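You operate a simulated robot arm through the tools that you are given. There is no shell and no other tool. Be economical: measure what you need, move in short steps, check, and stop when the job is done.

The job below is to be done with a simulated robot arm. You get a single attempt, and the scene is never put back.

## Task
Plug in the square lamp and set it to high.
Fine: bedside socket off before the plug goes in, on again after; the lamp stays on.
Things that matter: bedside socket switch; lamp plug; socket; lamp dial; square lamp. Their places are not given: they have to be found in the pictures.

Only the result counts: the job must be done as asked and must still hold three seconds after the hand-in. Knocking over, shifting, dropping, spilling or breaking anything else fails it.

## Robot
A 6-joint arm with a two-finger parallel gripper, fixed in place. Base frame: the origin is at the foot of the arm, x ahead of it, y to its left, z up. Readings come in m, degrees, newtons and seconds.
With the tool pointing down near the work surface it reaches from about 0.14 to 0.82 m from the base axis. Its first joint turns from -166.0 to 166.0 degrees. Payload 3.91 kg.
Tool frame: the origin (TCP) lies between the finger pads and is the grasp point; the fingertips stand 0.03 m ahead of it; z points along the fingers, y is the line along which they close. The gripper opens to 0.11 m. The fingers are 0.02 m wide and 0.01 m thick; the gripper's body (0.048 by 0.112 m) begins 0.055 m behind the TCP.
Orientation is told as [roll, pitch, yaw] about the base's x, y, z axes, in that order, counted from this pose: with the fingers straight down and closing along the base's y, the tool's x points along the base's -x, its y along +y and its z along -z.

## Interface
- The arm moves only by the tool drive_tool. Its argument "motion" is a list that holds one entry, the list of rows, each a list of 7 numbers: the turn, a rotation vector about the tool's x, y, z in degrees, then the shift along the tool's x, y, z in m, then the finger opening in m, from 0 to 0.11. In form: [[[wx, wy, wz, dx, dy, dz, hand], ...]]. A call has 1 to 12 rows; each row is the pose to reach, as a shift and turn from the pose commanded when the call began, along the tool's axes at that moment. Rows are played at 5 a second. More than 0.05 m and 8.6 degrees between two rows, or a gripper value outside its range, and nothing of the call is played. A pose out of reach is approached as far as the arm can. The call stops where the force on the tool passes 90 N (or 10 N more than at its start, if that is more) or the arm is blocked; 0.2 s more then pass. Each finger travels about 0.108 m/s and halts on what it meets, pressing with about 29 N; the grip force reading is that of the motor and also rises with nothing between the fingers. The clock runs only during rows and for 0.2 s after the last one: add rows that repeat a pose to give the fingers time. It gives the time, the measured TCP pose, the force on the tool (base axes), the opening and the grip force at its end, in the units of the frame above (readings bear some noise), and new pictures: "views" is both (left out), scene, wrist or none.
- Cameras (640 x 400 px; columns grow to the right, rows downward): "scene" is fixed at [0.3994, 0.5009, 1.5224]; the picture's right is [-0.94, 0.35, 0.00], its down [0.19, 0.50, -0.85] and it looks along [-0.30, -0.79, -0.53] (base axes); focal length 374 px, centre (320, 200). "wrist" rides on the gripper at [0.077, 0.007, -0.114] in the tool frame; the picture's right is [-0.09, 1.00, 0.00], its down [-0.80, -0.07, -0.59] and it looks along [-0.59, -0.05, 0.80] (tool axes); focal length 270 px, centre (320, 200).
- move_column(by): slides the trunk up (or, below 0, down) by that many m; the arm rides with it, the base frame stays. It gives what a move gives, with no picture.
- measure_at(camera, pixels): for up to 12 pixels [column, row] of the newest picture of that camera ("zoom" is the newest enlarged one), the place [x, y, z] in the base frame of the surface seen there, good to about 0.002 m. The clock stands still meanwhile.
- enlarge(camera, box): a new picture of the part [left, top, right, bottom] of that camera's present view, enlarged. The clock stands still meanwhile.
- sign_off(): hands the job in; it is judged then, once.

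Go step by step. Measure first, check grasps and placings, and put right what went wrong. The budget is 80 turns and 170 pictures, counting those below and the enlarged ones. Unless the task says otherwise, let go and move clear before handing in, and close with one line.

The tools are called after "Call:" as a command line: name --argument value ..., lists and objects as JSON in quotes. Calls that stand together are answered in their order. drive_tool: Moves the arm, as the interface text tells. Its arguments: {"type":"object","properties":{"motion":{"type":"array","items":{"type":"array","items":{"type":"array","items":{"type":"number"}}}},"views":{"type":"string","enum":["both","scene","wrist","none"]}},"required":["motion"]} The other tools are called the same way: move_column (by) slides the trunk up or down; measure_at (camera, pixels) gives the place of the surface under pixels of a picture; enlarge (camera, box) takes an enlarged picture of a part of a camera's view; sign_off () hands the job in.

At the start:

```text
clock: 0.0
tool_pos: [0.0523, -0.4352, 1.1736]
tool_rot: [0.0, 0.0, -0.1]
wrist_force: [-0.4, -0.5, 0.1]
grip_width: 0.1097
gripper_force: 0.1
trunk travel left (down, up): [-0.45, 0.09]
```

scene: 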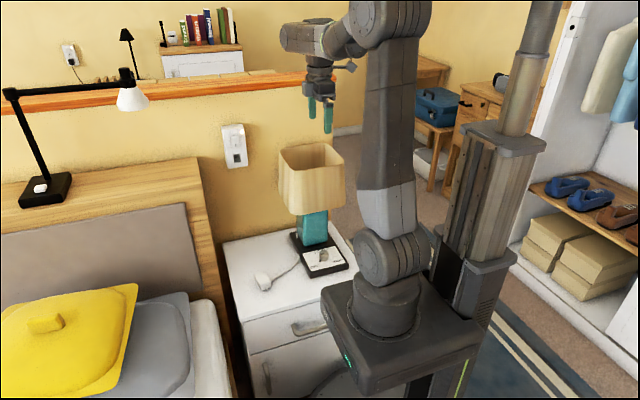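
wrist: 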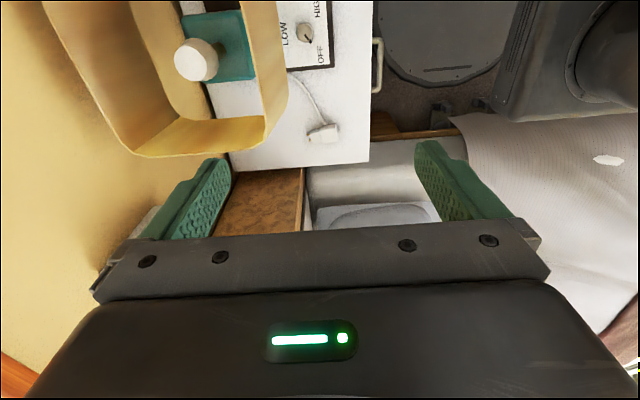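

The scene shows the square lamp at (313,200), its dial near (323,258), the plug near (263,281) and the wall socket at (234,146). I'll enlarge these.

Call:
enlarge --camera "scene" --box '[204, 110, 268, 180]'

Call:
measure_at --camera "scene" --pixels '[[223, 128], [243, 125], [245, 164], [228, 168], [263, 281], [323, 256], [313, 225], [230, 245], [240, 310], [282, 150], [345, 178], [290, 205]]'

Call:
enlarge --camera "scene" --box '[230, 220, 370, 308]'

Call:
enlarge --camera "wrist" --box '[170, 0, 390, 180]'

```text
5.71 times, centred on (236, 145) of scene
```

zoom: 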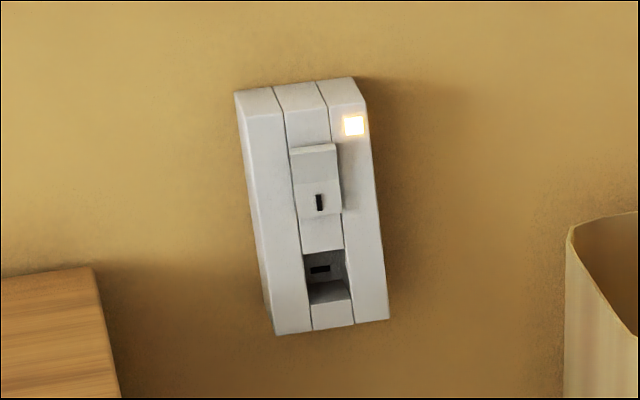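

```text
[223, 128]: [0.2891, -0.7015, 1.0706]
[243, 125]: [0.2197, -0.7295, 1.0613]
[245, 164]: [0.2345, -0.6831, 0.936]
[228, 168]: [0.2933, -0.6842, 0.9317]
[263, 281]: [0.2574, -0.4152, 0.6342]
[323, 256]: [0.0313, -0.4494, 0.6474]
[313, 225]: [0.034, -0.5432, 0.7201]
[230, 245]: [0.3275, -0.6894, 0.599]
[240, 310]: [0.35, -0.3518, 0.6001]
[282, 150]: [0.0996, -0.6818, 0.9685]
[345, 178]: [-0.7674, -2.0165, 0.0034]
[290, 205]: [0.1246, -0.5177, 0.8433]
```

```text
4.55 times, centred on (300, 264) of scene
```

zoom: 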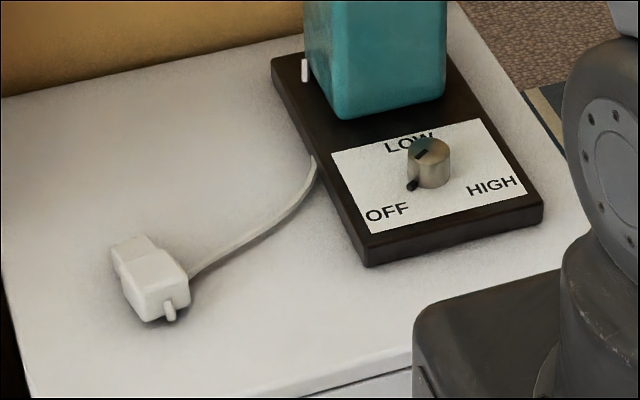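

```text
2.22 times, centred on (280, 90) of wrist
```

zoom: 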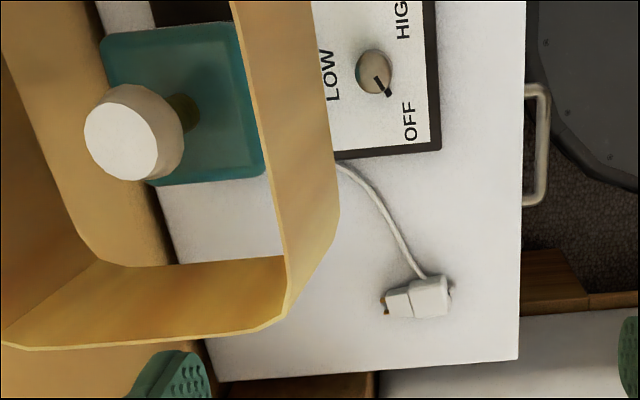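

The socket's middle strip has a raised piece and a recess, with its neon lit. I need a closer view, so I'll measure the plug parts and enlarge them.

Call:
measure_at --camera "zoom" --pixels '[[384, 303], [390, 292], [392, 314], [411, 297], [414, 281], [418, 316], [430, 297], [448, 283], [448, 312], [452, 292], [374, 72], [386, 92]]'

Call:
enlarge --camera "wrist" --box '[294, 110, 346, 150]'

Call:
enlarge --camera "scene" --box '[224, 126, 248, 170]'

Call:
enlarge --camera "scene" --box '[248, 266, 280, 296]'

```text
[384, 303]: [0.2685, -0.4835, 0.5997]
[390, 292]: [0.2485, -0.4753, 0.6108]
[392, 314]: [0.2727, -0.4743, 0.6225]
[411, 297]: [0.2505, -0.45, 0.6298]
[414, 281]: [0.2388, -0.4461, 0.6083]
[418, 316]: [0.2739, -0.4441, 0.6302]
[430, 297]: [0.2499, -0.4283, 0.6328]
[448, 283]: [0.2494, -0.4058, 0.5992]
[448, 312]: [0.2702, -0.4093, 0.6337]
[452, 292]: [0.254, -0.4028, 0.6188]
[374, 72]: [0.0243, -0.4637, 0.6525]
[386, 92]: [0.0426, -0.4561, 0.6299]
```

```text
10.00 times, centred on (320, 130) of wrist
```

zoom: 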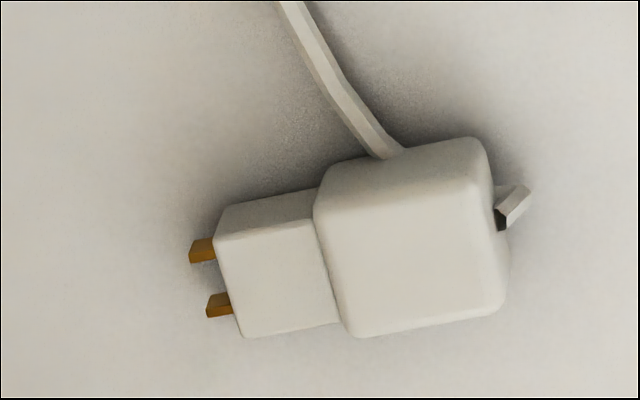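

```text
9.09 times, centred on (236, 148) of scene
```

zoom: 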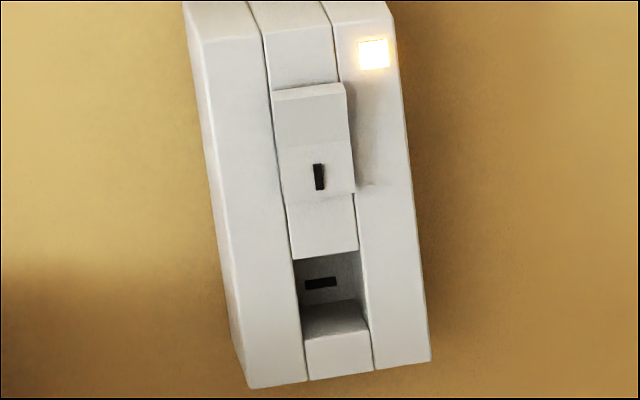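

```text
13.33 times, centred on (264, 281) of scene
```

zoom: 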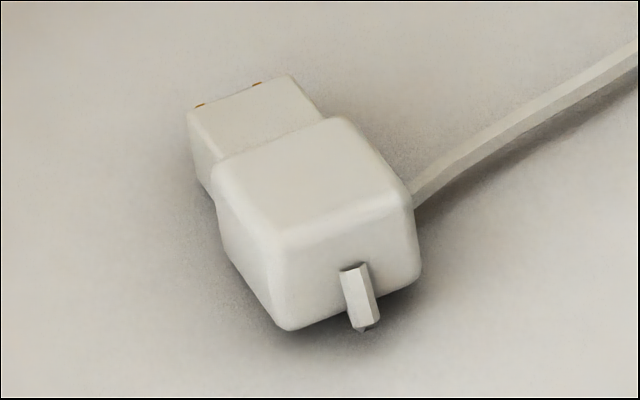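

The plug lies with its nose pointing toward the wall (-y). I'll yaw the tool by -90 while moving over to x≈0.25, then tilt to look at the socket straight on.

Call:
drive_tool --motion '[[[0, 0, 7.5, -0.017, 0, 0, 0.11], [0, 0, 15, -0.034, 0, 0, 0.11], [0, 0, 22.5, -0.051, 0, 0, 0.11], [0, 0, 30, -0.068, 0, 0, 0.11], [0, 0, 37.5, -0.085, 0, 0, 0.11], [0, 0, 45, -0.102, 0, 0, 0.11], [0, 0, 52.5, -0.12, 0, 0, 0.11], [0, 0, 60, -0.137, 0, 0, 0.11], [0, 0, 67.5, -0.154, 0, 0, 0.11], [0, 0, 75, -0.171, 0, 0, 0.11], [0, 0, 82.5, -0.188, 0, 0, 0.11], [0, 0, 90, -0.205, 0, 0, 0.11]]]' --views "none"

```text
clock: 2.6
tool_pos: [0.2584, -0.4344, 1.1708]
tool_rot: [0.0, 0.0, -90.2]
wrist_force: [-0.3, 0.1, 0.1]
grip_width: 0.11
gripper_force: 0.0
trunk travel left (down, up): [-0.45, 0.09]
```

Yaw is in place. Next I tilt toward the wall and come to socket height.

Call:
drive_tool --motion '[[[0, -6.75, 0, -0.015, 0, 0.02, 0.11], [0, -13.5, 0, -0.03, 0, 0.04, 0.11], [0, -20.25, 0, -0.045, 0, 0.06, 0.11], [0, -27, 0, -0.06, 0, 0.08, 0.11], [0, -33.75, 0, -0.075, 0, 0.1, 0.11], [0, -40.5, 0, -0.09, 0, 0.125, 0.11], [0, -47.25, 0, -0.105, 0, 0.145, 0.11], [0, -54, 0, -0.12, 0, 0.165, 0.11]]]'

```text
clock: 4.4
tool_pos: [0.256, -0.5559, 1.0056]
tool_rot: [0.1, -53.8, -90.3]
wrist_force: [-0.1, 0.1, 0.0]
grip_width: 0.1102
gripper_force: 0.0
trunk travel left (down, up): [-0.45, 0.09]
```

scene: 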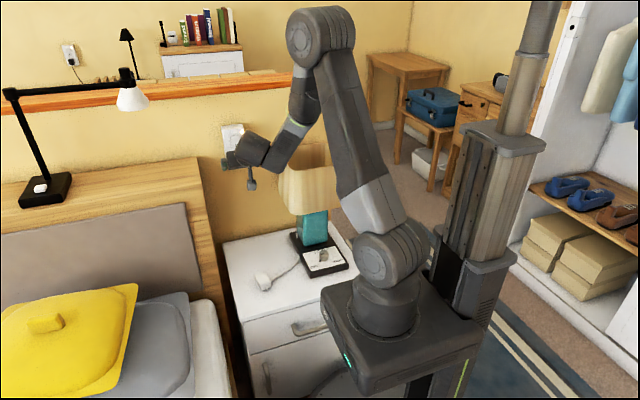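
wrist: 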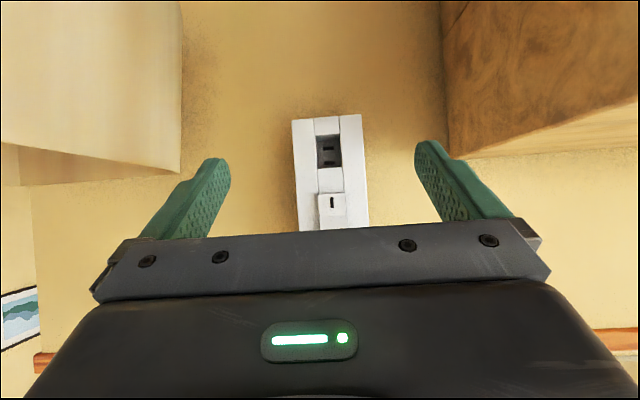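

Call:
enlarge --camera "wrist" --box '[280, 105, 384, 235]'

```text
3.08 times, centred on (332, 170) of wrist
```

zoom: 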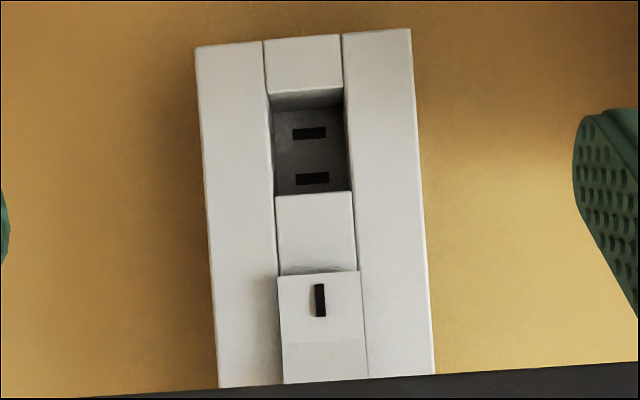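

The recess has two horizontal slots stacked vertically, and the rocker above it carries a "|" mark, so the plug must roll 90°. I'll measure the recess, slots, rocker and faces.

Call:
measure_at --camera "zoom" --pixels '[[235, 150], [385, 150], [305, 65], [315, 240], [310, 133], [313, 178], [275, 150], [344, 150], [320, 290], [320, 335], [324, 370], [310, 155]]'

Call:
measure_at --camera "wrist" --pixels '[[293, 121], [360, 114], [318, 138], [341, 136], [320, 166], [342, 165], [319, 195], [345, 193], [368, 200], [299, 205], [250, 130], [400, 150]]'

```text
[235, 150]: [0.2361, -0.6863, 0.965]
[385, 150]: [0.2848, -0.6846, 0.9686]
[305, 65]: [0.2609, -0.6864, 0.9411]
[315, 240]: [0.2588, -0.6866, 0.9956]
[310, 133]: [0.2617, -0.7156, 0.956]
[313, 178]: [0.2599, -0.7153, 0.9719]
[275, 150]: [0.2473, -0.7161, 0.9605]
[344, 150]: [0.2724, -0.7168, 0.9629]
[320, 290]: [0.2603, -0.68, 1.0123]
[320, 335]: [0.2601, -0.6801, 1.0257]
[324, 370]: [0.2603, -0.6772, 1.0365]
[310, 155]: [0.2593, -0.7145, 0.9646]
```

```text
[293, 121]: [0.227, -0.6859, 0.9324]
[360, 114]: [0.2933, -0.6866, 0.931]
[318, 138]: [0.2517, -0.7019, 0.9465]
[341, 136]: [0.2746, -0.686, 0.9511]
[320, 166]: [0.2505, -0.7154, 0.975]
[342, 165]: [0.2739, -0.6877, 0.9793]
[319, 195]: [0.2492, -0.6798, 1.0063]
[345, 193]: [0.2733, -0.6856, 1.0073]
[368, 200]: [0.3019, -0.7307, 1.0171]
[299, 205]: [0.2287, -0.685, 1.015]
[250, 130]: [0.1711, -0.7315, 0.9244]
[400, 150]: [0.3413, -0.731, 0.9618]
```

The socket face is at y≈-0.686, the recess is centred at (0.2605, z 0.963) with its back at -0.7155, and the rocker spans z≈1.004–1.04. I'll level the tool with closed fingers facing the rocker's upper half.

Call:
drive_tool --motion '[[[0, -7.2, 0, -0.006, 0, -0.004, 0.08], [0, -14.4, 0, -0.012, 0, -0.008, 0.05], [0, -21.6, 0, -0.018, 0, -0.012, 0.02], [0, -28.8, 0, -0.024, 0, -0.016, 0.0], [0, -36, 0, -0.028, 0, -0.0205, 0.0], [0, -36, 0, -0.028, 0, -0.0205, 0.0]]]'

Call:
enlarge --camera "wrist" --box '[260, 60, 420, 260]'

Call:
enlarge --camera "scene" --box '[204, 110, 268, 180]'

```text
clock: 5.8
tool_pos: [0.2577, -0.5549, 1.0424]
tool_rot: [176.3, -89.9, 93.9]
wrist_force: [0.2, -0.5, -0.3]
grip_width: 0.0
gripper_force: 29.5
trunk travel left (down, up): [-0.45, 0.09]
```

scene: 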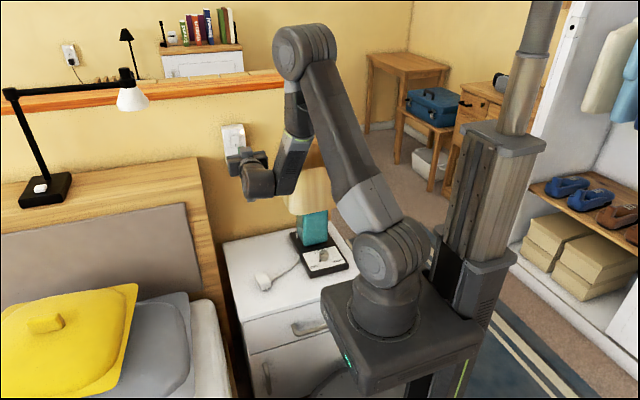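
wrist: 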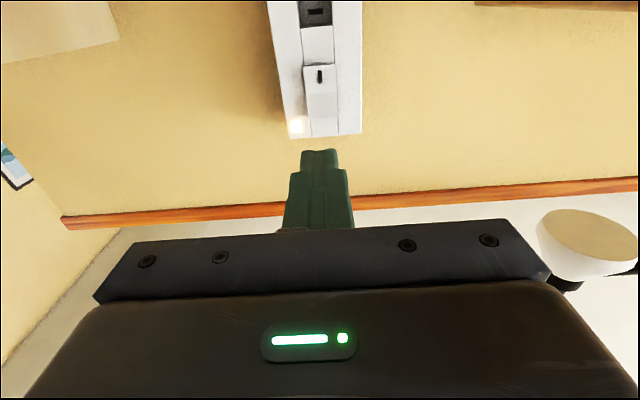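

```text
2.00 times, centred on (340, 160) of wrist
```

zoom: 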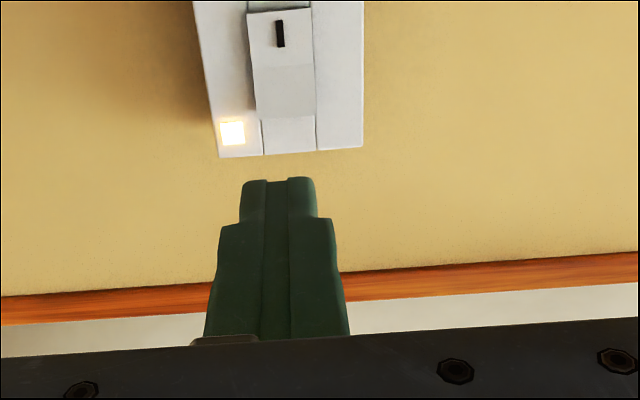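

```text
5.71 times, centred on (236, 145) of scene
```

zoom: 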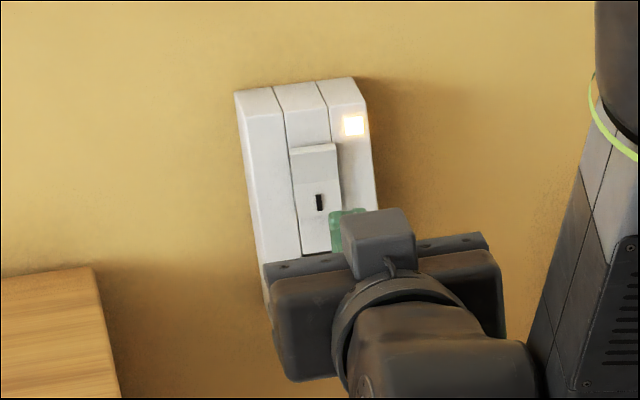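

Call:
measure_at --camera "zoom" --pixels '[[314, 147], [313, 160], [314, 180], [318, 190], [320, 215], [300, 130], [336, 152], [292, 155]]'

Call:
measure_at --camera "wrist" --pixels '[[318, 68], [320, 77], [321, 89], [322, 94], [322, 100], [323, 112], [323, 116], [324, 126], [306, 110], [339, 110]]'

```text
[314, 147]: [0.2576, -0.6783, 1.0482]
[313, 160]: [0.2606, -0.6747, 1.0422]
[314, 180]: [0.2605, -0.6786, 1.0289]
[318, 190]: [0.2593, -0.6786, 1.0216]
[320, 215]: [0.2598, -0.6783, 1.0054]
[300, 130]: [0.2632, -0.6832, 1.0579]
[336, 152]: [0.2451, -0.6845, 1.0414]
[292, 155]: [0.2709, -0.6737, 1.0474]
```

```text
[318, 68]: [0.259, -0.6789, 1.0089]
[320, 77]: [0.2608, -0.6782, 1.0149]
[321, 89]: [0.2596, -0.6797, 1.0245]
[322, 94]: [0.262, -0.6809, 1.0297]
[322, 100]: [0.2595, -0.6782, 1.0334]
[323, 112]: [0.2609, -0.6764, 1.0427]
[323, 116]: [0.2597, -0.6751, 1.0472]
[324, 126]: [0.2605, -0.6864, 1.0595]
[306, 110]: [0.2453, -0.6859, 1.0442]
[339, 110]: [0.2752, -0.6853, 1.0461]
```

The rocker's upper half stands out (y -0.674 at z≈1.047), with its pivot near z 1.026. I'll press it at z 1.042.

Call:
drive_tool --motion '[[[0, 0, 0, 0, 0.002, 0.04, 0], [0, 0, 0, 0, 0.002, 0.075, 0], [0, 0, 0, 0, 0.002, 0.09, 0], [0, 0, 0, 0, 0.002, 0.095, 0], [0, 0, 0, 0, 0.002, 0.099, 0], [0, 0, 0, 0, 0.002, 0.099, 0]]]' --views "wrist"

Call:
enlarge --camera "scene" --box '[204, 110, 268, 180]'

```text
clock: 7.2
tool_pos: [0.2594, -0.6467, 1.0425]
tool_rot: [-42.9, -89.9, -47.1]
wrist_force: [-5.8, 59.8, -5.1]
grip_width: 0.0001
gripper_force: 28.3
trunk travel left (down, up): [-0.45, 0.09]
```

wrist: 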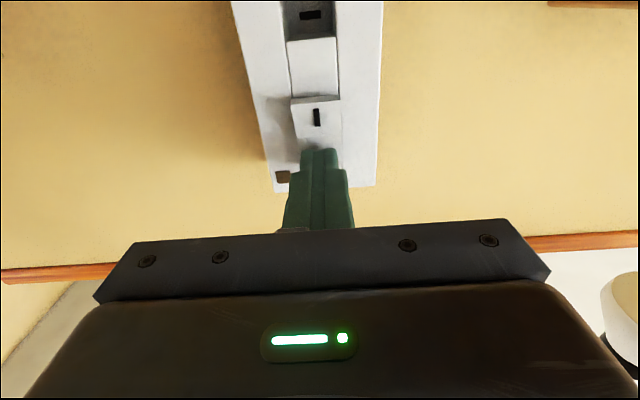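

```text
5.71 times, centred on (236, 145) of scene
```

zoom: 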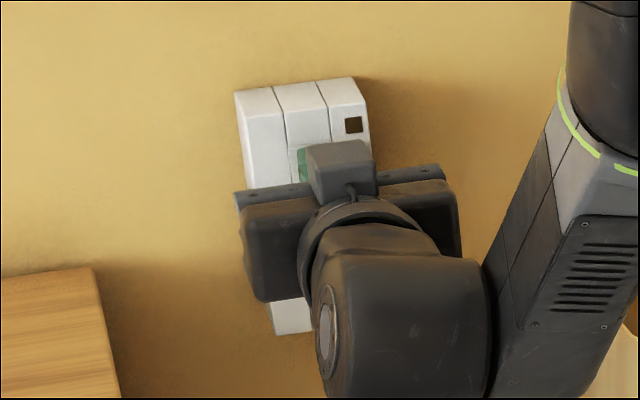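

The neon at (354,124) went dark, so the socket is off. I'll back away, return to vertical over the plug with fingers open, and inspect it.

Call:
drive_tool --motion '[[[0, 0, 0, 0, 0, -0.03, 0], [0, 0, 0, 0, 0, -0.07, 0], [0, 8.5, 0, 0.02, 0, -0.1, 0.02], [0, 17, 0, 0.04, 0, -0.13, 0.04], [0, 25.5, 0, 0.06, 0, -0.15, 0.06], [0, 34, 0, 0.08, 0, -0.16, 0.08], [0, 42.5, 0, 0.1, 0, -0.17, 0.09], [0, 51, 0, 0.13, 0, -0.18, 0.09], [0, 59.5, 0, 0.16, 0, -0.19, 0.09], [0, 68, 0, 0.19, 0, -0.2, 0.09], [0, 76.5, 0, 0.22, 0, -0.21, 0.09], [0, 85, 0, 0.25, 0, -0.22, 0.09]]]'

Call:
enlarge --camera "scene" --box '[204, 110, 268, 180]'

Call:
enlarge --camera "wrist" --box '[250, 100, 410, 260]'

```text
clock: 9.8
tool_pos: [0.2601, -0.4347, 0.7927]
tool_rot: [-0.2, -5.0, -89.8]
wrist_force: [-0.8, 0.9, -0.4]
grip_width: 0.0902
gripper_force: 0.1
trunk travel left (down, up): [-0.45, 0.09]
```

scene: 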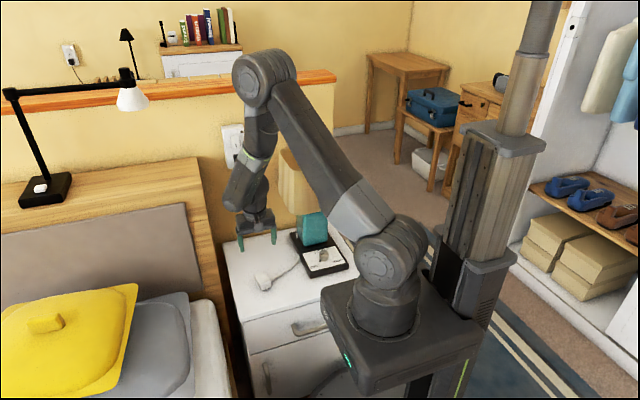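
wrist: 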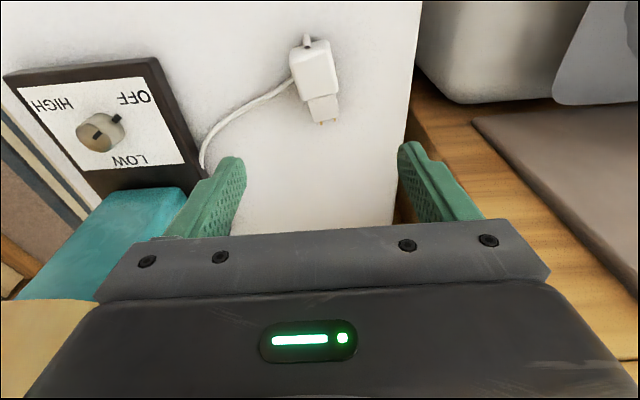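

```text
5.71 times, centred on (236, 145) of scene
```

zoom: 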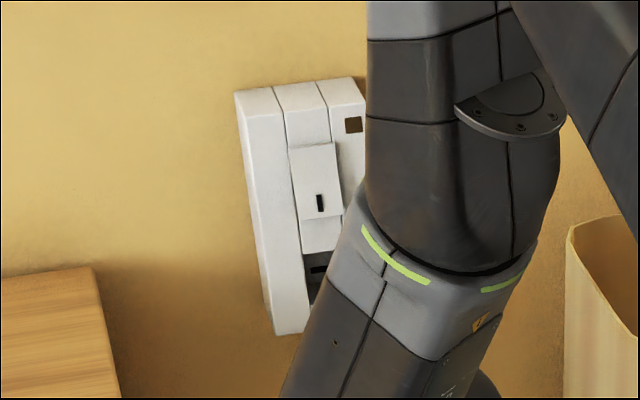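

```text
2.50 times, centred on (330, 180) of wrist
```

zoom: 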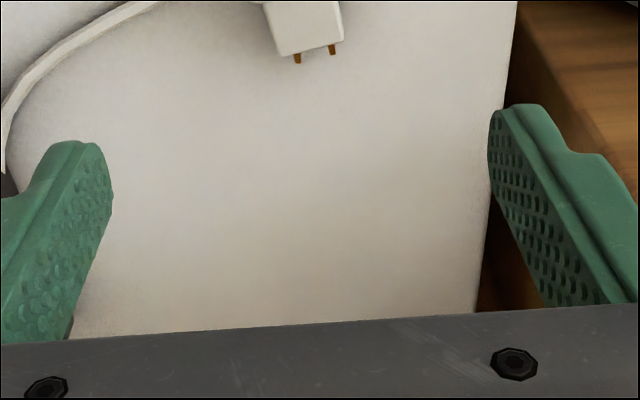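

The plug is visible at (316,75) with the nose toward the wall. I'll enlarge it and measure its geometry.

Call:
enlarge --camera "wrist" --box '[270, 25, 366, 130]'

```text
3.81 times, centred on (318, 78) of wrist
```

zoom: 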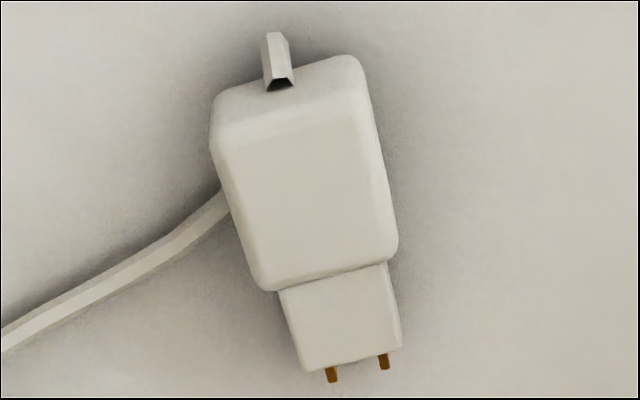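

Call:
measure_at --camera "zoom" --pixels '[[232, 130], [358, 120], [265, 270], [380, 245], [300, 190], [285, 300], [385, 275], [300, 355], [398, 340], [332, 378], [384, 366], [276, 50]]'

Call:
measure_at --camera "wrist" --pixels '[[305, 65], [300, 59], [324, 52], [300, 82], [338, 75], [412, 30]]'

```text
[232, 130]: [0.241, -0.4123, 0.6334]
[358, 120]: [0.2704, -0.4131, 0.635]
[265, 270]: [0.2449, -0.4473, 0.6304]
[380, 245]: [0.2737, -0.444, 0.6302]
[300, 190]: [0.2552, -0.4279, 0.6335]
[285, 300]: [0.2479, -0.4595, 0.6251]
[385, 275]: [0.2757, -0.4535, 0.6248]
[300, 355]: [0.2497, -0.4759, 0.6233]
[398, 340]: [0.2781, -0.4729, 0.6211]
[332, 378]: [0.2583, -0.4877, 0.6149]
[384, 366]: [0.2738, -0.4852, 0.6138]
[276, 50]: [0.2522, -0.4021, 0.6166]
```

```text
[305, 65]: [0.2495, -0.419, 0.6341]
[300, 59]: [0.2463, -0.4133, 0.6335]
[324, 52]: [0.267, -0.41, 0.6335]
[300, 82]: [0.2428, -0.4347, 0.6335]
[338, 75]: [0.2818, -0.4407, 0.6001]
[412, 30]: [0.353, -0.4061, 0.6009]
```

The plug body is 0.034 tall with its axis about 7° off -y, the grip point is near (0.256,-0.418), and the pins are 16 mm apart, matching the slots. I'll tilt the tool 54° above the plug; after a later 90° roll the camera will look along the insertion.

Call:
drive_tool --motion '[[[0, -7, 0, 0.006, -0.0005, 0.012, 0.08], [0, -14, 0, 0.012, -0.001, 0.025, 0.08], [0, -21, 0, 0.018, -0.0015, 0.038, 0.08], [0, -28, 0, 0.025, -0.002, 0.051, 0.08], [0, -35, 0, 0.031, -0.0025, 0.064, 0.08], [0, -42, 0, 0.037, -0.003, 0.077, 0.08], [0, -49, 0, 0.043, -0.0038, 0.0896, 0.08]]]' --views "both"

```text
clock: 11.4
tool_pos: [0.2975, -0.4705, 0.7389]
tool_rot: [-6.9, -51.3, -84.9]
wrist_force: [-1.1, -0.6, 0.0]
grip_width: 0.0802
gripper_force: 0.0
out of reach, approached as far as the arm can: row 2, 3, 4, 5, 6, 7
trunk travel left (down, up): [-0.45, 0.09]
```

scene: 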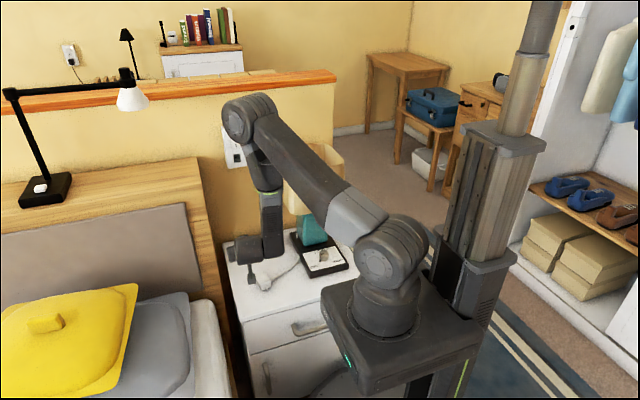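
wrist: 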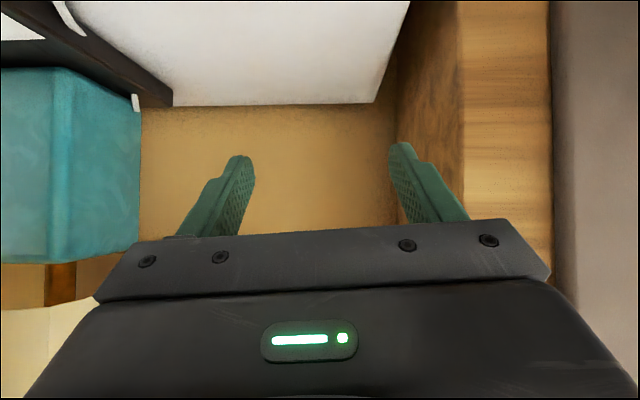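

The arm can't fold in this close at that height with a 54° tilt. I'll raise the tool and measure the headboard near the socket before choosing a smaller tilt or a lower trunk.

Call:
drive_tool --motion '[[[0, 0, 0, -0.04, 0, -0.029, 0.08], [0, 0, 0, -0.08, 0, -0.058, 0.08], [0, 0, 0, -0.12, 0, -0.087, 0.08], [0, 0, 0, -0.16, 0, -0.116, 0.08], [0, 0, 0, -0.2, 0, -0.145, 0.08], [0, 0, 0, -0.24, 0, -0.174, 0.08], [0, 0, 0, -0.28, 0, -0.203, 0.08]]]' --views "scene"

Call:
measure_at --camera "scene" --pixels '[[195, 160], [199, 180], [150, 170], [190, 210], [60, 200], [205, 260], [322, 148], [342, 160], [345, 200], [290, 205], [240, 235], [265, 280]]'

```text
clock: 13.0
tool_pos: [0.3201, -0.4872, 1.0836]
tool_rot: [-6.9, -51.4, -85.0]
wrist_force: [-0.3, -0.6, 0.5]
grip_width: 0.08
gripper_force: 0.1
trunk travel left (down, up): [-0.45, 0.09]
```

scene: 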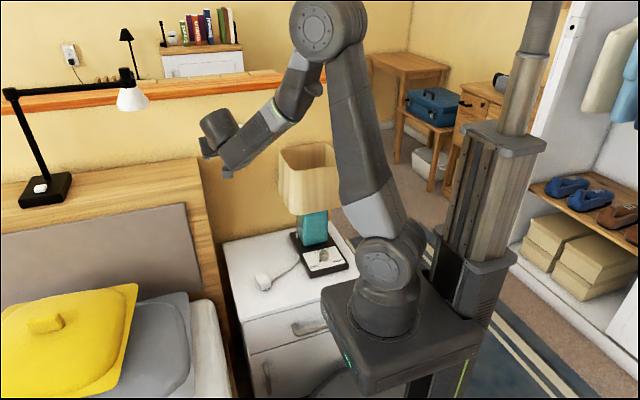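

```text
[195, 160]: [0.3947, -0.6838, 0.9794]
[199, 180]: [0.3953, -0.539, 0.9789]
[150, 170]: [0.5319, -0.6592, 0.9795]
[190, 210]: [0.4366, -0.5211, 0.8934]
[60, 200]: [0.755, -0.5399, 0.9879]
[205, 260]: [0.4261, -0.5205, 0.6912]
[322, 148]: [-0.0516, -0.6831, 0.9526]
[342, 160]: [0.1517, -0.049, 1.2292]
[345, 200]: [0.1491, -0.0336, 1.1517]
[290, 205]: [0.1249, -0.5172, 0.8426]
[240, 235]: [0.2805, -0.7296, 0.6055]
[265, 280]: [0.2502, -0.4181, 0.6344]
```

The headboard starts at x 0.395 (y up to -0.52, z 0.98), so a steep tilt is needed to approach the socket. I'll lower the trunk so the arm can fold in less; the tool is at z 1.08, leaving 0.78 after the drop.

Call:
move_column --by -0.3

```text
clock: 16.0
tool_pos: [0.3186, -0.4888, 0.7832]
tool_rot: [-6.9, -51.2, -85.0]
wrist_force: [-0.5, -0.2, 0.1]
grip_width: 0.0799
gripper_force: 0.0
trunk travel left (down, up): [-0.15, 0.39]
```

The trunk is lowered. I'll correct the orientation to align with the plug (yaw -83, tilt 54) at a point above it.

Call:
drive_tool --motion '[[[-2.82, -0.91, -0.35, 0.037, -0.019, 0, 0.08], [-5.63, -1.83, -0.69, 0.075, -0.038, 0, 0.08], [-8.45, -2.74, -1.04, 0.1123, -0.0564, -0.0007, 0.08], [-8.45, -2.74, -1.04, 0.1123, -0.0564, -0.0007, 0.08]]]'

```text
clock: 17.0
tool_pos: [0.2566, -0.4161, 0.7015]
tool_rot: [0.1, -54.0, -83.0]
wrist_force: [-0.2, -0.9, -0.1]
grip_width: 0.0799
gripper_force: 0.0
trunk travel left (down, up): [-0.15, 0.39]
```

scene: 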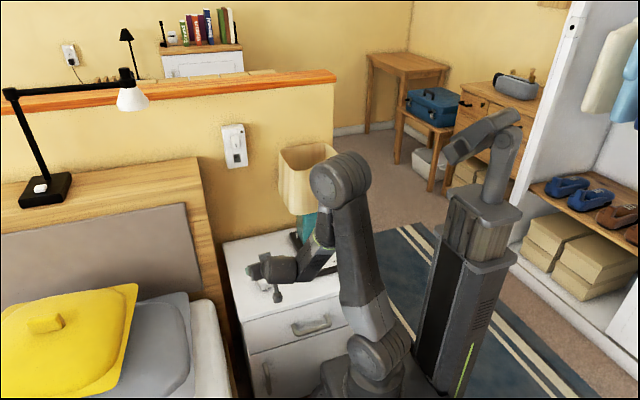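
wrist: 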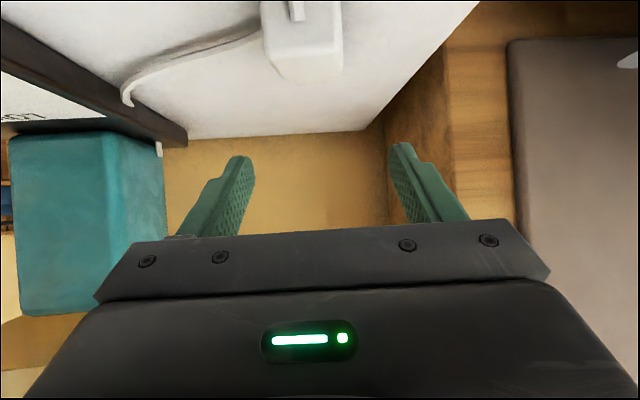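

The pose is as planned. Before going lower I'll check the forearm's clearance to the lamp around (320,245).

Call:
measure_at --camera "scene" --pixels '[[322, 225], [318, 245], [308, 268], [325, 262], [300, 235], [307, 230], [345, 185], [318, 280], [336, 222], [278, 265]]'

Call:
enlarge --camera "scene" --box '[230, 140, 390, 310]'

```text
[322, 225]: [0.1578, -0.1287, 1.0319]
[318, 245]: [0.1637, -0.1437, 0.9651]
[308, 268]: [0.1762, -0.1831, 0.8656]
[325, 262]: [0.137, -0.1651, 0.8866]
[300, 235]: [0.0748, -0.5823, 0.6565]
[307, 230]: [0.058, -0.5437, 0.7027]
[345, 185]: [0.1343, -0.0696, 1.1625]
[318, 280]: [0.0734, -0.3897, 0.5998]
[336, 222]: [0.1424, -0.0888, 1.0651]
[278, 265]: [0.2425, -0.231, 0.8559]
```

```text
2.35 times, centred on (310, 225) of scene
```

zoom: 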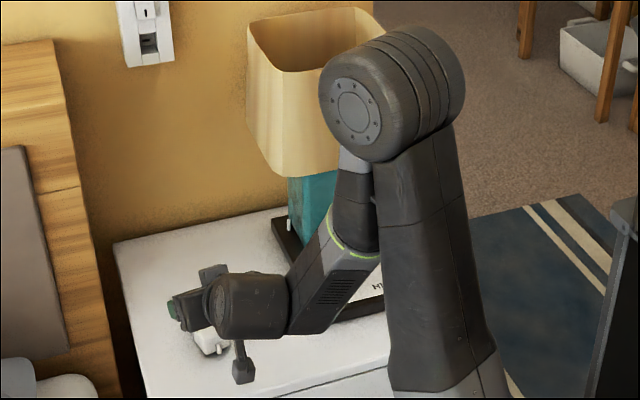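

The forearm is well clear (y≈-0.15). I'll lower straight down onto the plug with fingers open.

Call:
drive_tool --motion '[[[0, 0, 0, 0.019, 0, 0.0145, 0.075], [0, 0, 0, 0.038, 0, 0.029, 0.075], [0, 0, 0, 0.0566, 0, 0.0436, 0.075], [0, 0, 0, 0.0566, 0, 0.0436, 0.075]]]'

Call:
enlarge --camera "scene" --box '[230, 240, 310, 310]'

```text
clock: 18.0
tool_pos: [0.2583, -0.4189, 0.6284]
tool_rot: [0.0, -53.9, -82.9]
wrist_force: [0.9, -0.6, -0.4]
grip_width: 0.075
gripper_force: 0.0
trunk travel left (down, up): [-0.15, 0.39]
```

scene: 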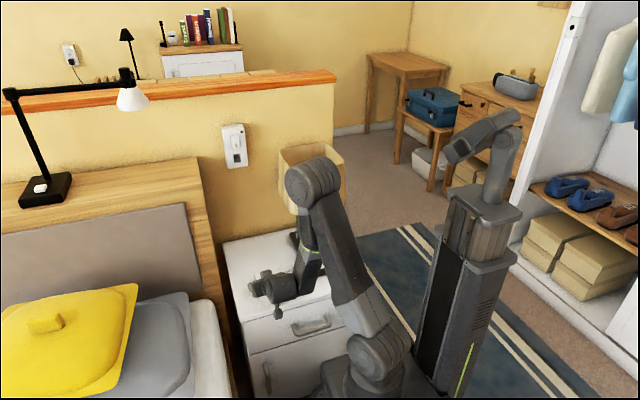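
wrist: 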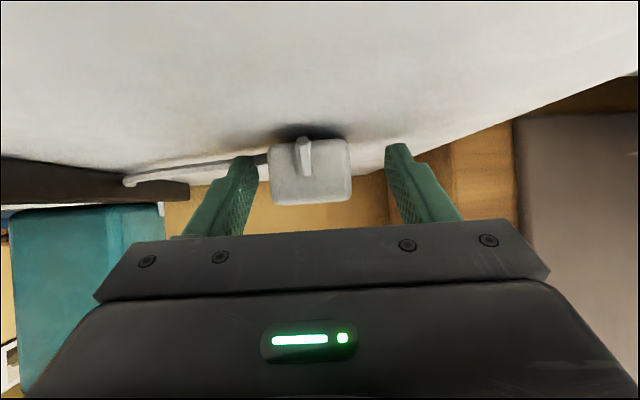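

```text
5.71 times, centred on (270, 275) of scene
```

zoom: 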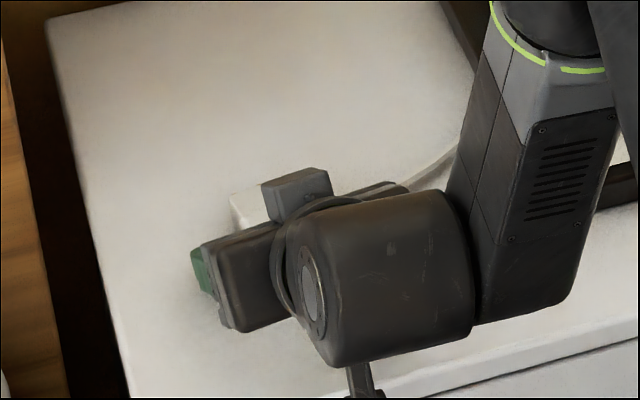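

The plug at (312,170) sits between the fingers. I'll close on it.

Call:
drive_tool --motion '[[[0, 0, 0, 0, -0.0015, 0, 0.06], [0, 0, 0, 0, -0.0015, 0, 0.045], [0, 0, 0, 0, -0.0015, 0, 0.03], [0, 0, 0, 0, -0.0015, 0, 0.02], [0, 0, 0, 0, -0.0015, 0, 0.02]]]' --views "wrist"

```text
clock: 19.2
tool_pos: [0.2572, -0.419, 0.629]
tool_rot: [-0.4, -53.9, -82.9]
wrist_force: [-0.2, 0.0, 0.3]
grip_width: 0.0394
gripper_force: 29.1
trunk travel left (down, up): [-0.15, 0.39]
```

wrist: 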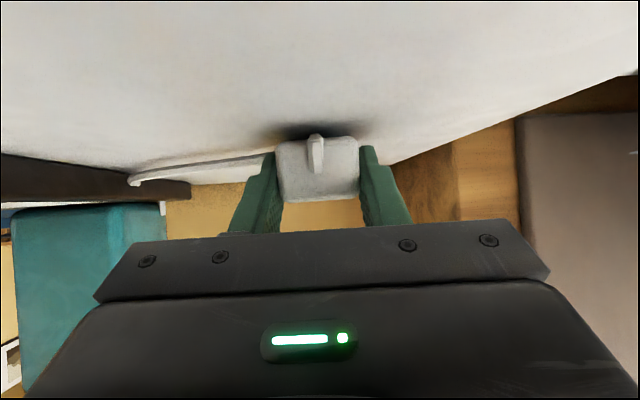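

Grip is at 0.039 with force. I'll lift a little by the arm and check.

Call:
drive_tool --motion '[[[0, 0, 0, -0.024, 0, -0.0176, 0.02], [0, 0, 0, -0.048, 0, -0.035, 0.02], [0, 0, 0, -0.065, 0, -0.047, 0.02]]]'

Call:
enlarge --camera "wrist" --box '[220, 100, 420, 240]'

```text
clock: 20.0
tool_pos: [0.2567, -0.4208, 0.7113]
tool_rot: [0.0, -54.1, -83.1]
wrist_force: [-0.2, 0.0, -0.9]
grip_width: 0.0394
gripper_force: 28.9
trunk travel left (down, up): [-0.15, 0.39]
```

scene: 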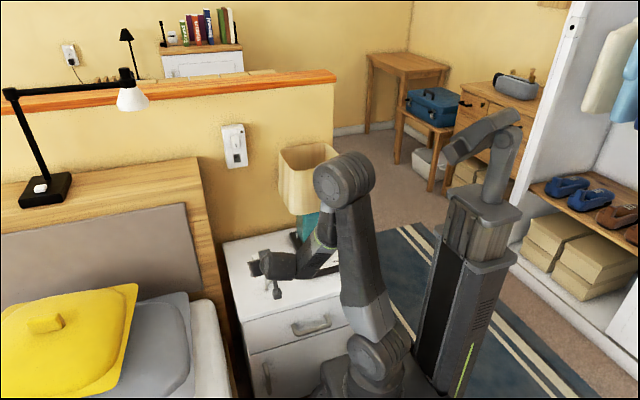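
wrist: 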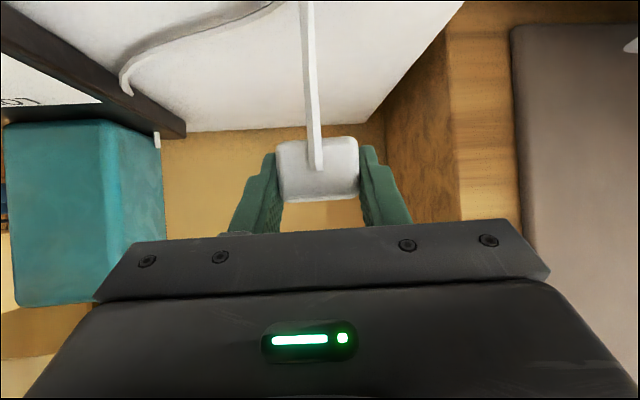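

```text
2.86 times, centred on (320, 170) of wrist
```

zoom: 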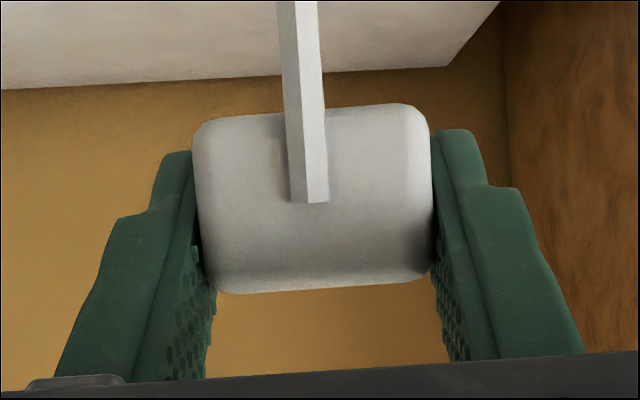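

The plug is held firmly with the cable leaving its rear. I'll raise the trunk back up by 0.3.

Call:
move_column --by 0.3

```text
clock: 23.0
tool_pos: [0.2565, -0.4205, 1.0104]
tool_rot: [-0.1, -54.0, -82.9]
wrist_force: [-0.4, -0.9, -1.4]
grip_width: 0.0395
gripper_force: 28.6
trunk travel left (down, up): [-0.45, 0.09]
```

Now I roll the plug 90° about its axis, swinging the hand to the +x side.

Call:
drive_tool --motion '[[[4.41, 0, -6.07, -0.003, 0, 0.004, 0.02], [8.82, 0, -12.13, -0.006, 0, 0.008, 0.02], [13.2, 0, -18.2, -0.009, 0, 0.012, 0.02], [17.6, 0, -24.3, -0.012, 0, 0.016, 0.02], [22.0, 0, -30.3, -0.015, 0, 0.02, 0.02], [26.4, 0, -36.4, -0.018, 0, 0.024, 0.02], [30.9, 0, -42.5, -0.02, 0, 0.028, 0.02], [35.3, 0, -48.5, -0.023, 0, 0.032, 0.02], [39.7, 0, -54.6, -0.026, 0, 0.036, 0.02], [44.1, 0, -60.7, -0.029, 0, 0.04, 0.02], [48.5, 0, -66.7, -0.029, 0, 0.04, 0.02], [52.9, 0, -72.8, -0.029, 0, 0.04, 0.02]]]'

```text
clock: 25.6
tool_pos: [0.2627, -0.4692, 1.0086]
tool_rot: [-90.1, 0.1, -29.1]
wrist_force: [-0.5, 0.5, -1.5]
grip_width: 0.0396
gripper_force: 29.0
trunk travel left (down, up): [-0.45, 0.09]
```

scene: 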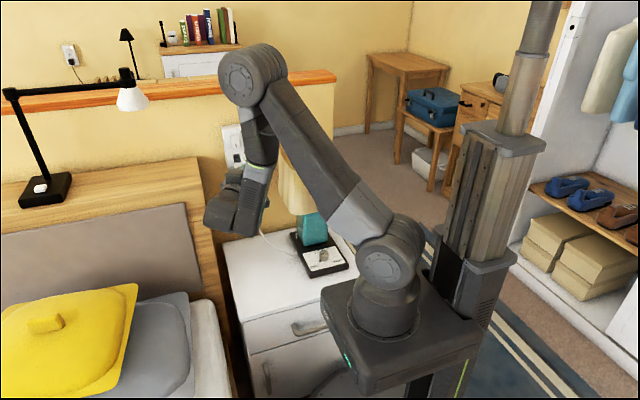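
wrist: 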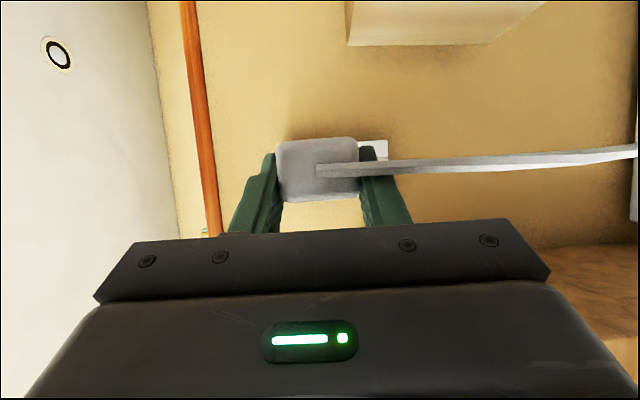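

The roll worked, but at full insertion the wrist axis would pass only about 13 mm from the headboard corner (0.395,-0.52). I'll reverse the roll, set the plug back down, and regrip it at a steeper tilt.

Call:
drive_tool --motion '[[[-4.41, 0, 6.07, 0.003, -0.009, -0.004, 0.02], [-8.82, 0, 12.13, 0.006, -0.018, -0.008, 0.02], [-13.2, 0, 18.2, 0.009, -0.027, -0.012, 0.02], [-17.6, 0, 24.3, 0.012, -0.036, -0.016, 0.02], [-22.0, 0, 30.3, 0.015, -0.045, -0.02, 0.02], [-26.4, 0, 36.4, 0.018, -0.054, -0.024, 0.02], [-30.9, 0, 42.5, 0.02, -0.063, -0.028, 0.02], [-35.3, 0, 48.5, 0.023, -0.072, -0.032, 0.02], [-39.7, 0, 54.6, 0.026, -0.081, -0.036, 0.02], [-44.1, 0, 60.7, 0.029, -0.09, -0.0396, 0.02], [-48.5, 0, 66.7, 0.029, -0.1, -0.0396, 0.02], [-52.9, 0, 72.8, 0.029, -0.1, -0.0396, 0.02]]]' --views "none"

Call:
move_column --by -0.4

```text
clock: 28.2
tool_pos: [0.2563, -0.4213, 1.111]
tool_rot: [0.2, -54.0, -83.2]
wrist_force: [0.0, -0.5, -1.3]
grip_width: 0.0395
gripper_force: 29.2
trunk travel left (down, up): [-0.45, 0.09]
```

```text
clock: 32.0
tool_pos: [0.2562, -0.4218, 0.7106]
tool_rot: [-0.1, -53.9, -83.0]
wrist_force: [-0.1, 0.4, -1.3]
grip_width: 0.0394
gripper_force: 28.7
trunk travel left (down, up): [-0.05, 0.49]
```

Trunk is down with the plug above its old spot. I'll lower it to the table and look before releasing.

Call:
drive_tool --motion '[[[0, 0, 0, 0.024, 0, 0.0176, 0.02], [0, 0, 0, 0.045, 0, 0.033, 0.02], [0, 0, 0, 0.059, 0, 0.043, 0.02], [0, 0, 0, 0.0655, 0, 0.0476, 0.02], [0, 0, 0, 0.0655, 0, 0.0476, 0.02]]]'

Call:
enlarge --camera "wrist" --box '[220, 80, 420, 220]'

```text
clock: 33.2
tool_pos: [0.256, -0.4198, 0.6284]
tool_rot: [0.0, -53.9, -83.0]
wrist_force: [0.0, -0.2, -1.2]
grip_width: 0.0395
gripper_force: 29.4
trunk travel left (down, up): [-0.05, 0.49]
```

scene: 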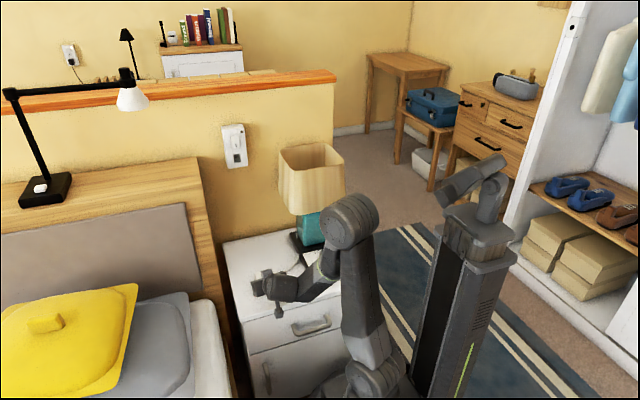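
wrist: 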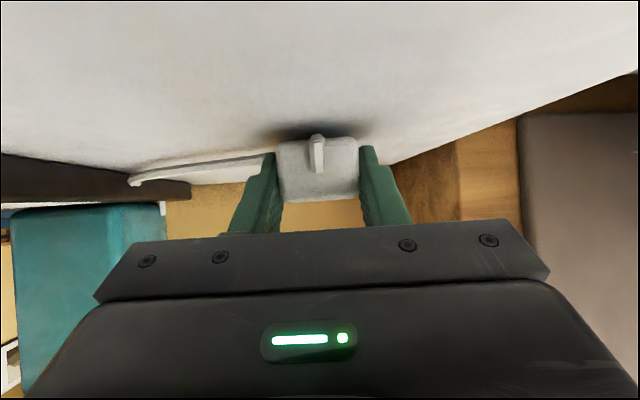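

```text
2.86 times, centred on (320, 150) of wrist
```

zoom: 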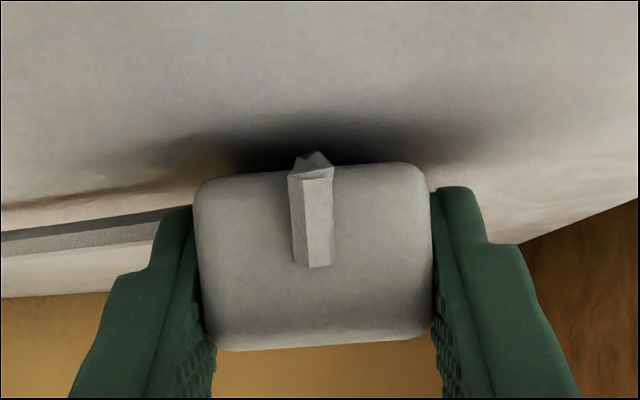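

The plug rests on the table, still gripped. I'll measure the shade's top corners and the table edge to pick the approach side, and the plug's rear face for the in-hand offset.

Call:
measure_at --camera "scene" --pixels '[[283, 153], [290, 175], [310, 178], [343, 160], [300, 180], [278, 152], [299, 210], [345, 195], [236, 305], [310, 327]]'

Call:
measure_at --camera "zoom" --pixels '[[205, 270], [425, 250], [310, 195], [315, 335], [260, 260], [380, 260], [300, 165], [270, 325], [370, 325], [260, 200], [380, 190]]'

```text
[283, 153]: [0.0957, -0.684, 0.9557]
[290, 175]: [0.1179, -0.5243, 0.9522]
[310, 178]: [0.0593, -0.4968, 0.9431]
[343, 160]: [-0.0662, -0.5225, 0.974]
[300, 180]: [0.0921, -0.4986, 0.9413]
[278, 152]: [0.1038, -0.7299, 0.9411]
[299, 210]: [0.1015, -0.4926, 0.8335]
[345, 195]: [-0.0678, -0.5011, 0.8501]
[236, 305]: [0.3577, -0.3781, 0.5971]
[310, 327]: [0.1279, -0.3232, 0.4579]
```

```text
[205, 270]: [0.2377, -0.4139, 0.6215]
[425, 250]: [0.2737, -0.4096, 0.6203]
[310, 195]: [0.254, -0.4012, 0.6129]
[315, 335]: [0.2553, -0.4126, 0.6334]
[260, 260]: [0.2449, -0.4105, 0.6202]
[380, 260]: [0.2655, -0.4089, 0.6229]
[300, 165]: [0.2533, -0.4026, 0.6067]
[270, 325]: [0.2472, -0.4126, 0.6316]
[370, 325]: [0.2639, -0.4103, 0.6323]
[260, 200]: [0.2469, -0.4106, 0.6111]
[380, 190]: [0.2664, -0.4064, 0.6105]
```

The shade and headboard clearances are similar, so I'll stay with the +x approach at a 72° tilt. I'll open, rotate the hand 18° about the plug, and view before closing.

Call:
drive_tool --motion '[[[0, 0, 0, 0, 0, 0, 0.05], [0, 0, 0, 0, 0, 0, 0.06], [0, -6, 0, 0.002, 0, 0, 0.06], [0, -12, 0, 0.004, 0, 0, 0.06], [0, -18, 0, 0.0064, 0, -0.0002, 0.06], [0, -18, 0, 0.0064, 0, -0.0002, 0.06]]]'

Call:
enlarge --camera "scene" --box '[230, 230, 350, 340]'

```text
clock: 34.6
tool_pos: [0.2565, -0.4172, 0.6246]
tool_rot: [0.0, -72.0, -83.0]
wrist_force: [0.6, -0.3, 0.3]
grip_width: 0.0602
gripper_force: 0.1
trunk travel left (down, up): [-0.05, 0.49]
```

scene: 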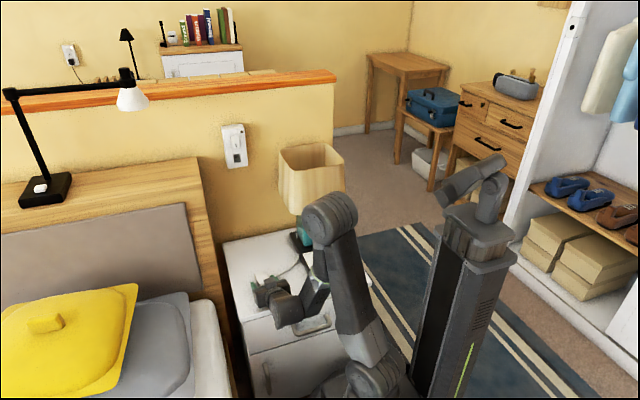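
wrist: 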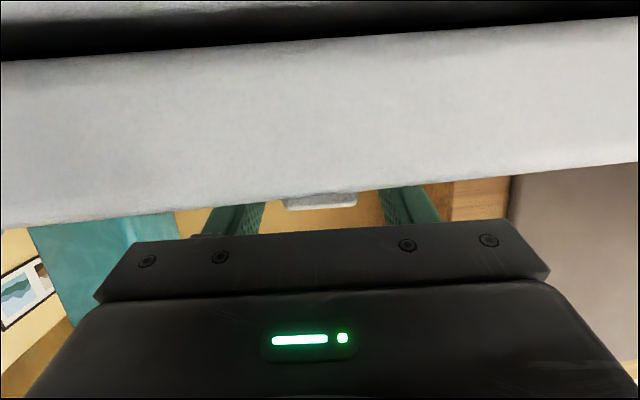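

```text
3.64 times, centred on (290, 285) of scene
```

zoom: 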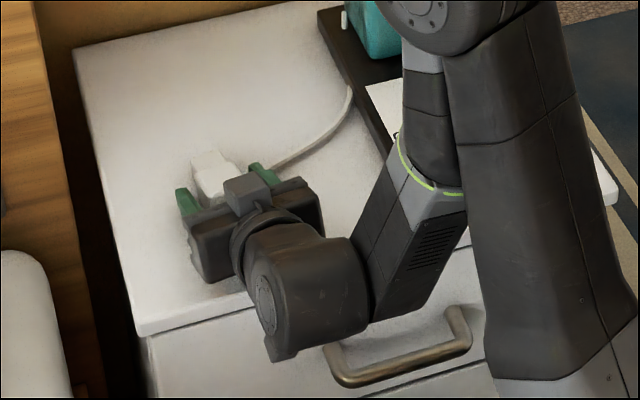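

The 72° pose is reached without contact, and the plug at zoom (215,175) sits between the fingers. I'll close the grip.

Call:
drive_tool --motion '[[[0, 0, 0, 0, 0, 0, 0.045], [0, 0, 0, 0, 0, 0, 0.03], [0, 0, 0, 0, 0, 0, 0.02], [0, 0, 0, 0, 0, 0, 0.02]]]' --views "none"

Call:
enlarge --camera "scene" --box '[250, 255, 300, 295]'

```text
clock: 35.6
tool_pos: [0.2552, -0.4174, 0.6244]
tool_rot: [-0.1, -71.9, -83.1]
wrist_force: [-0.4, -0.1, 0.9]
grip_width: 0.0395
gripper_force: 29.5
trunk travel left (down, up): [-0.05, 0.49]
```

```text
10.00 times, centred on (275, 275) of scene
```

zoom: 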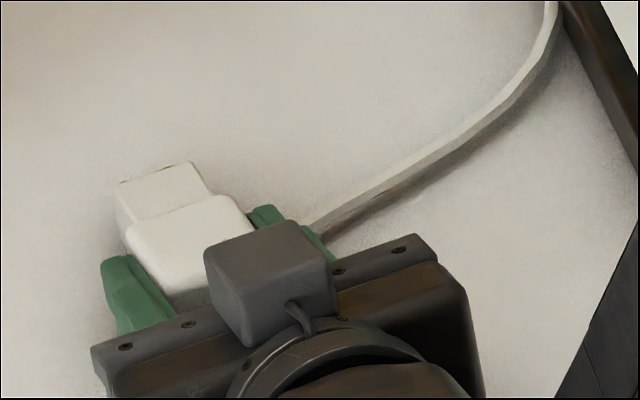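

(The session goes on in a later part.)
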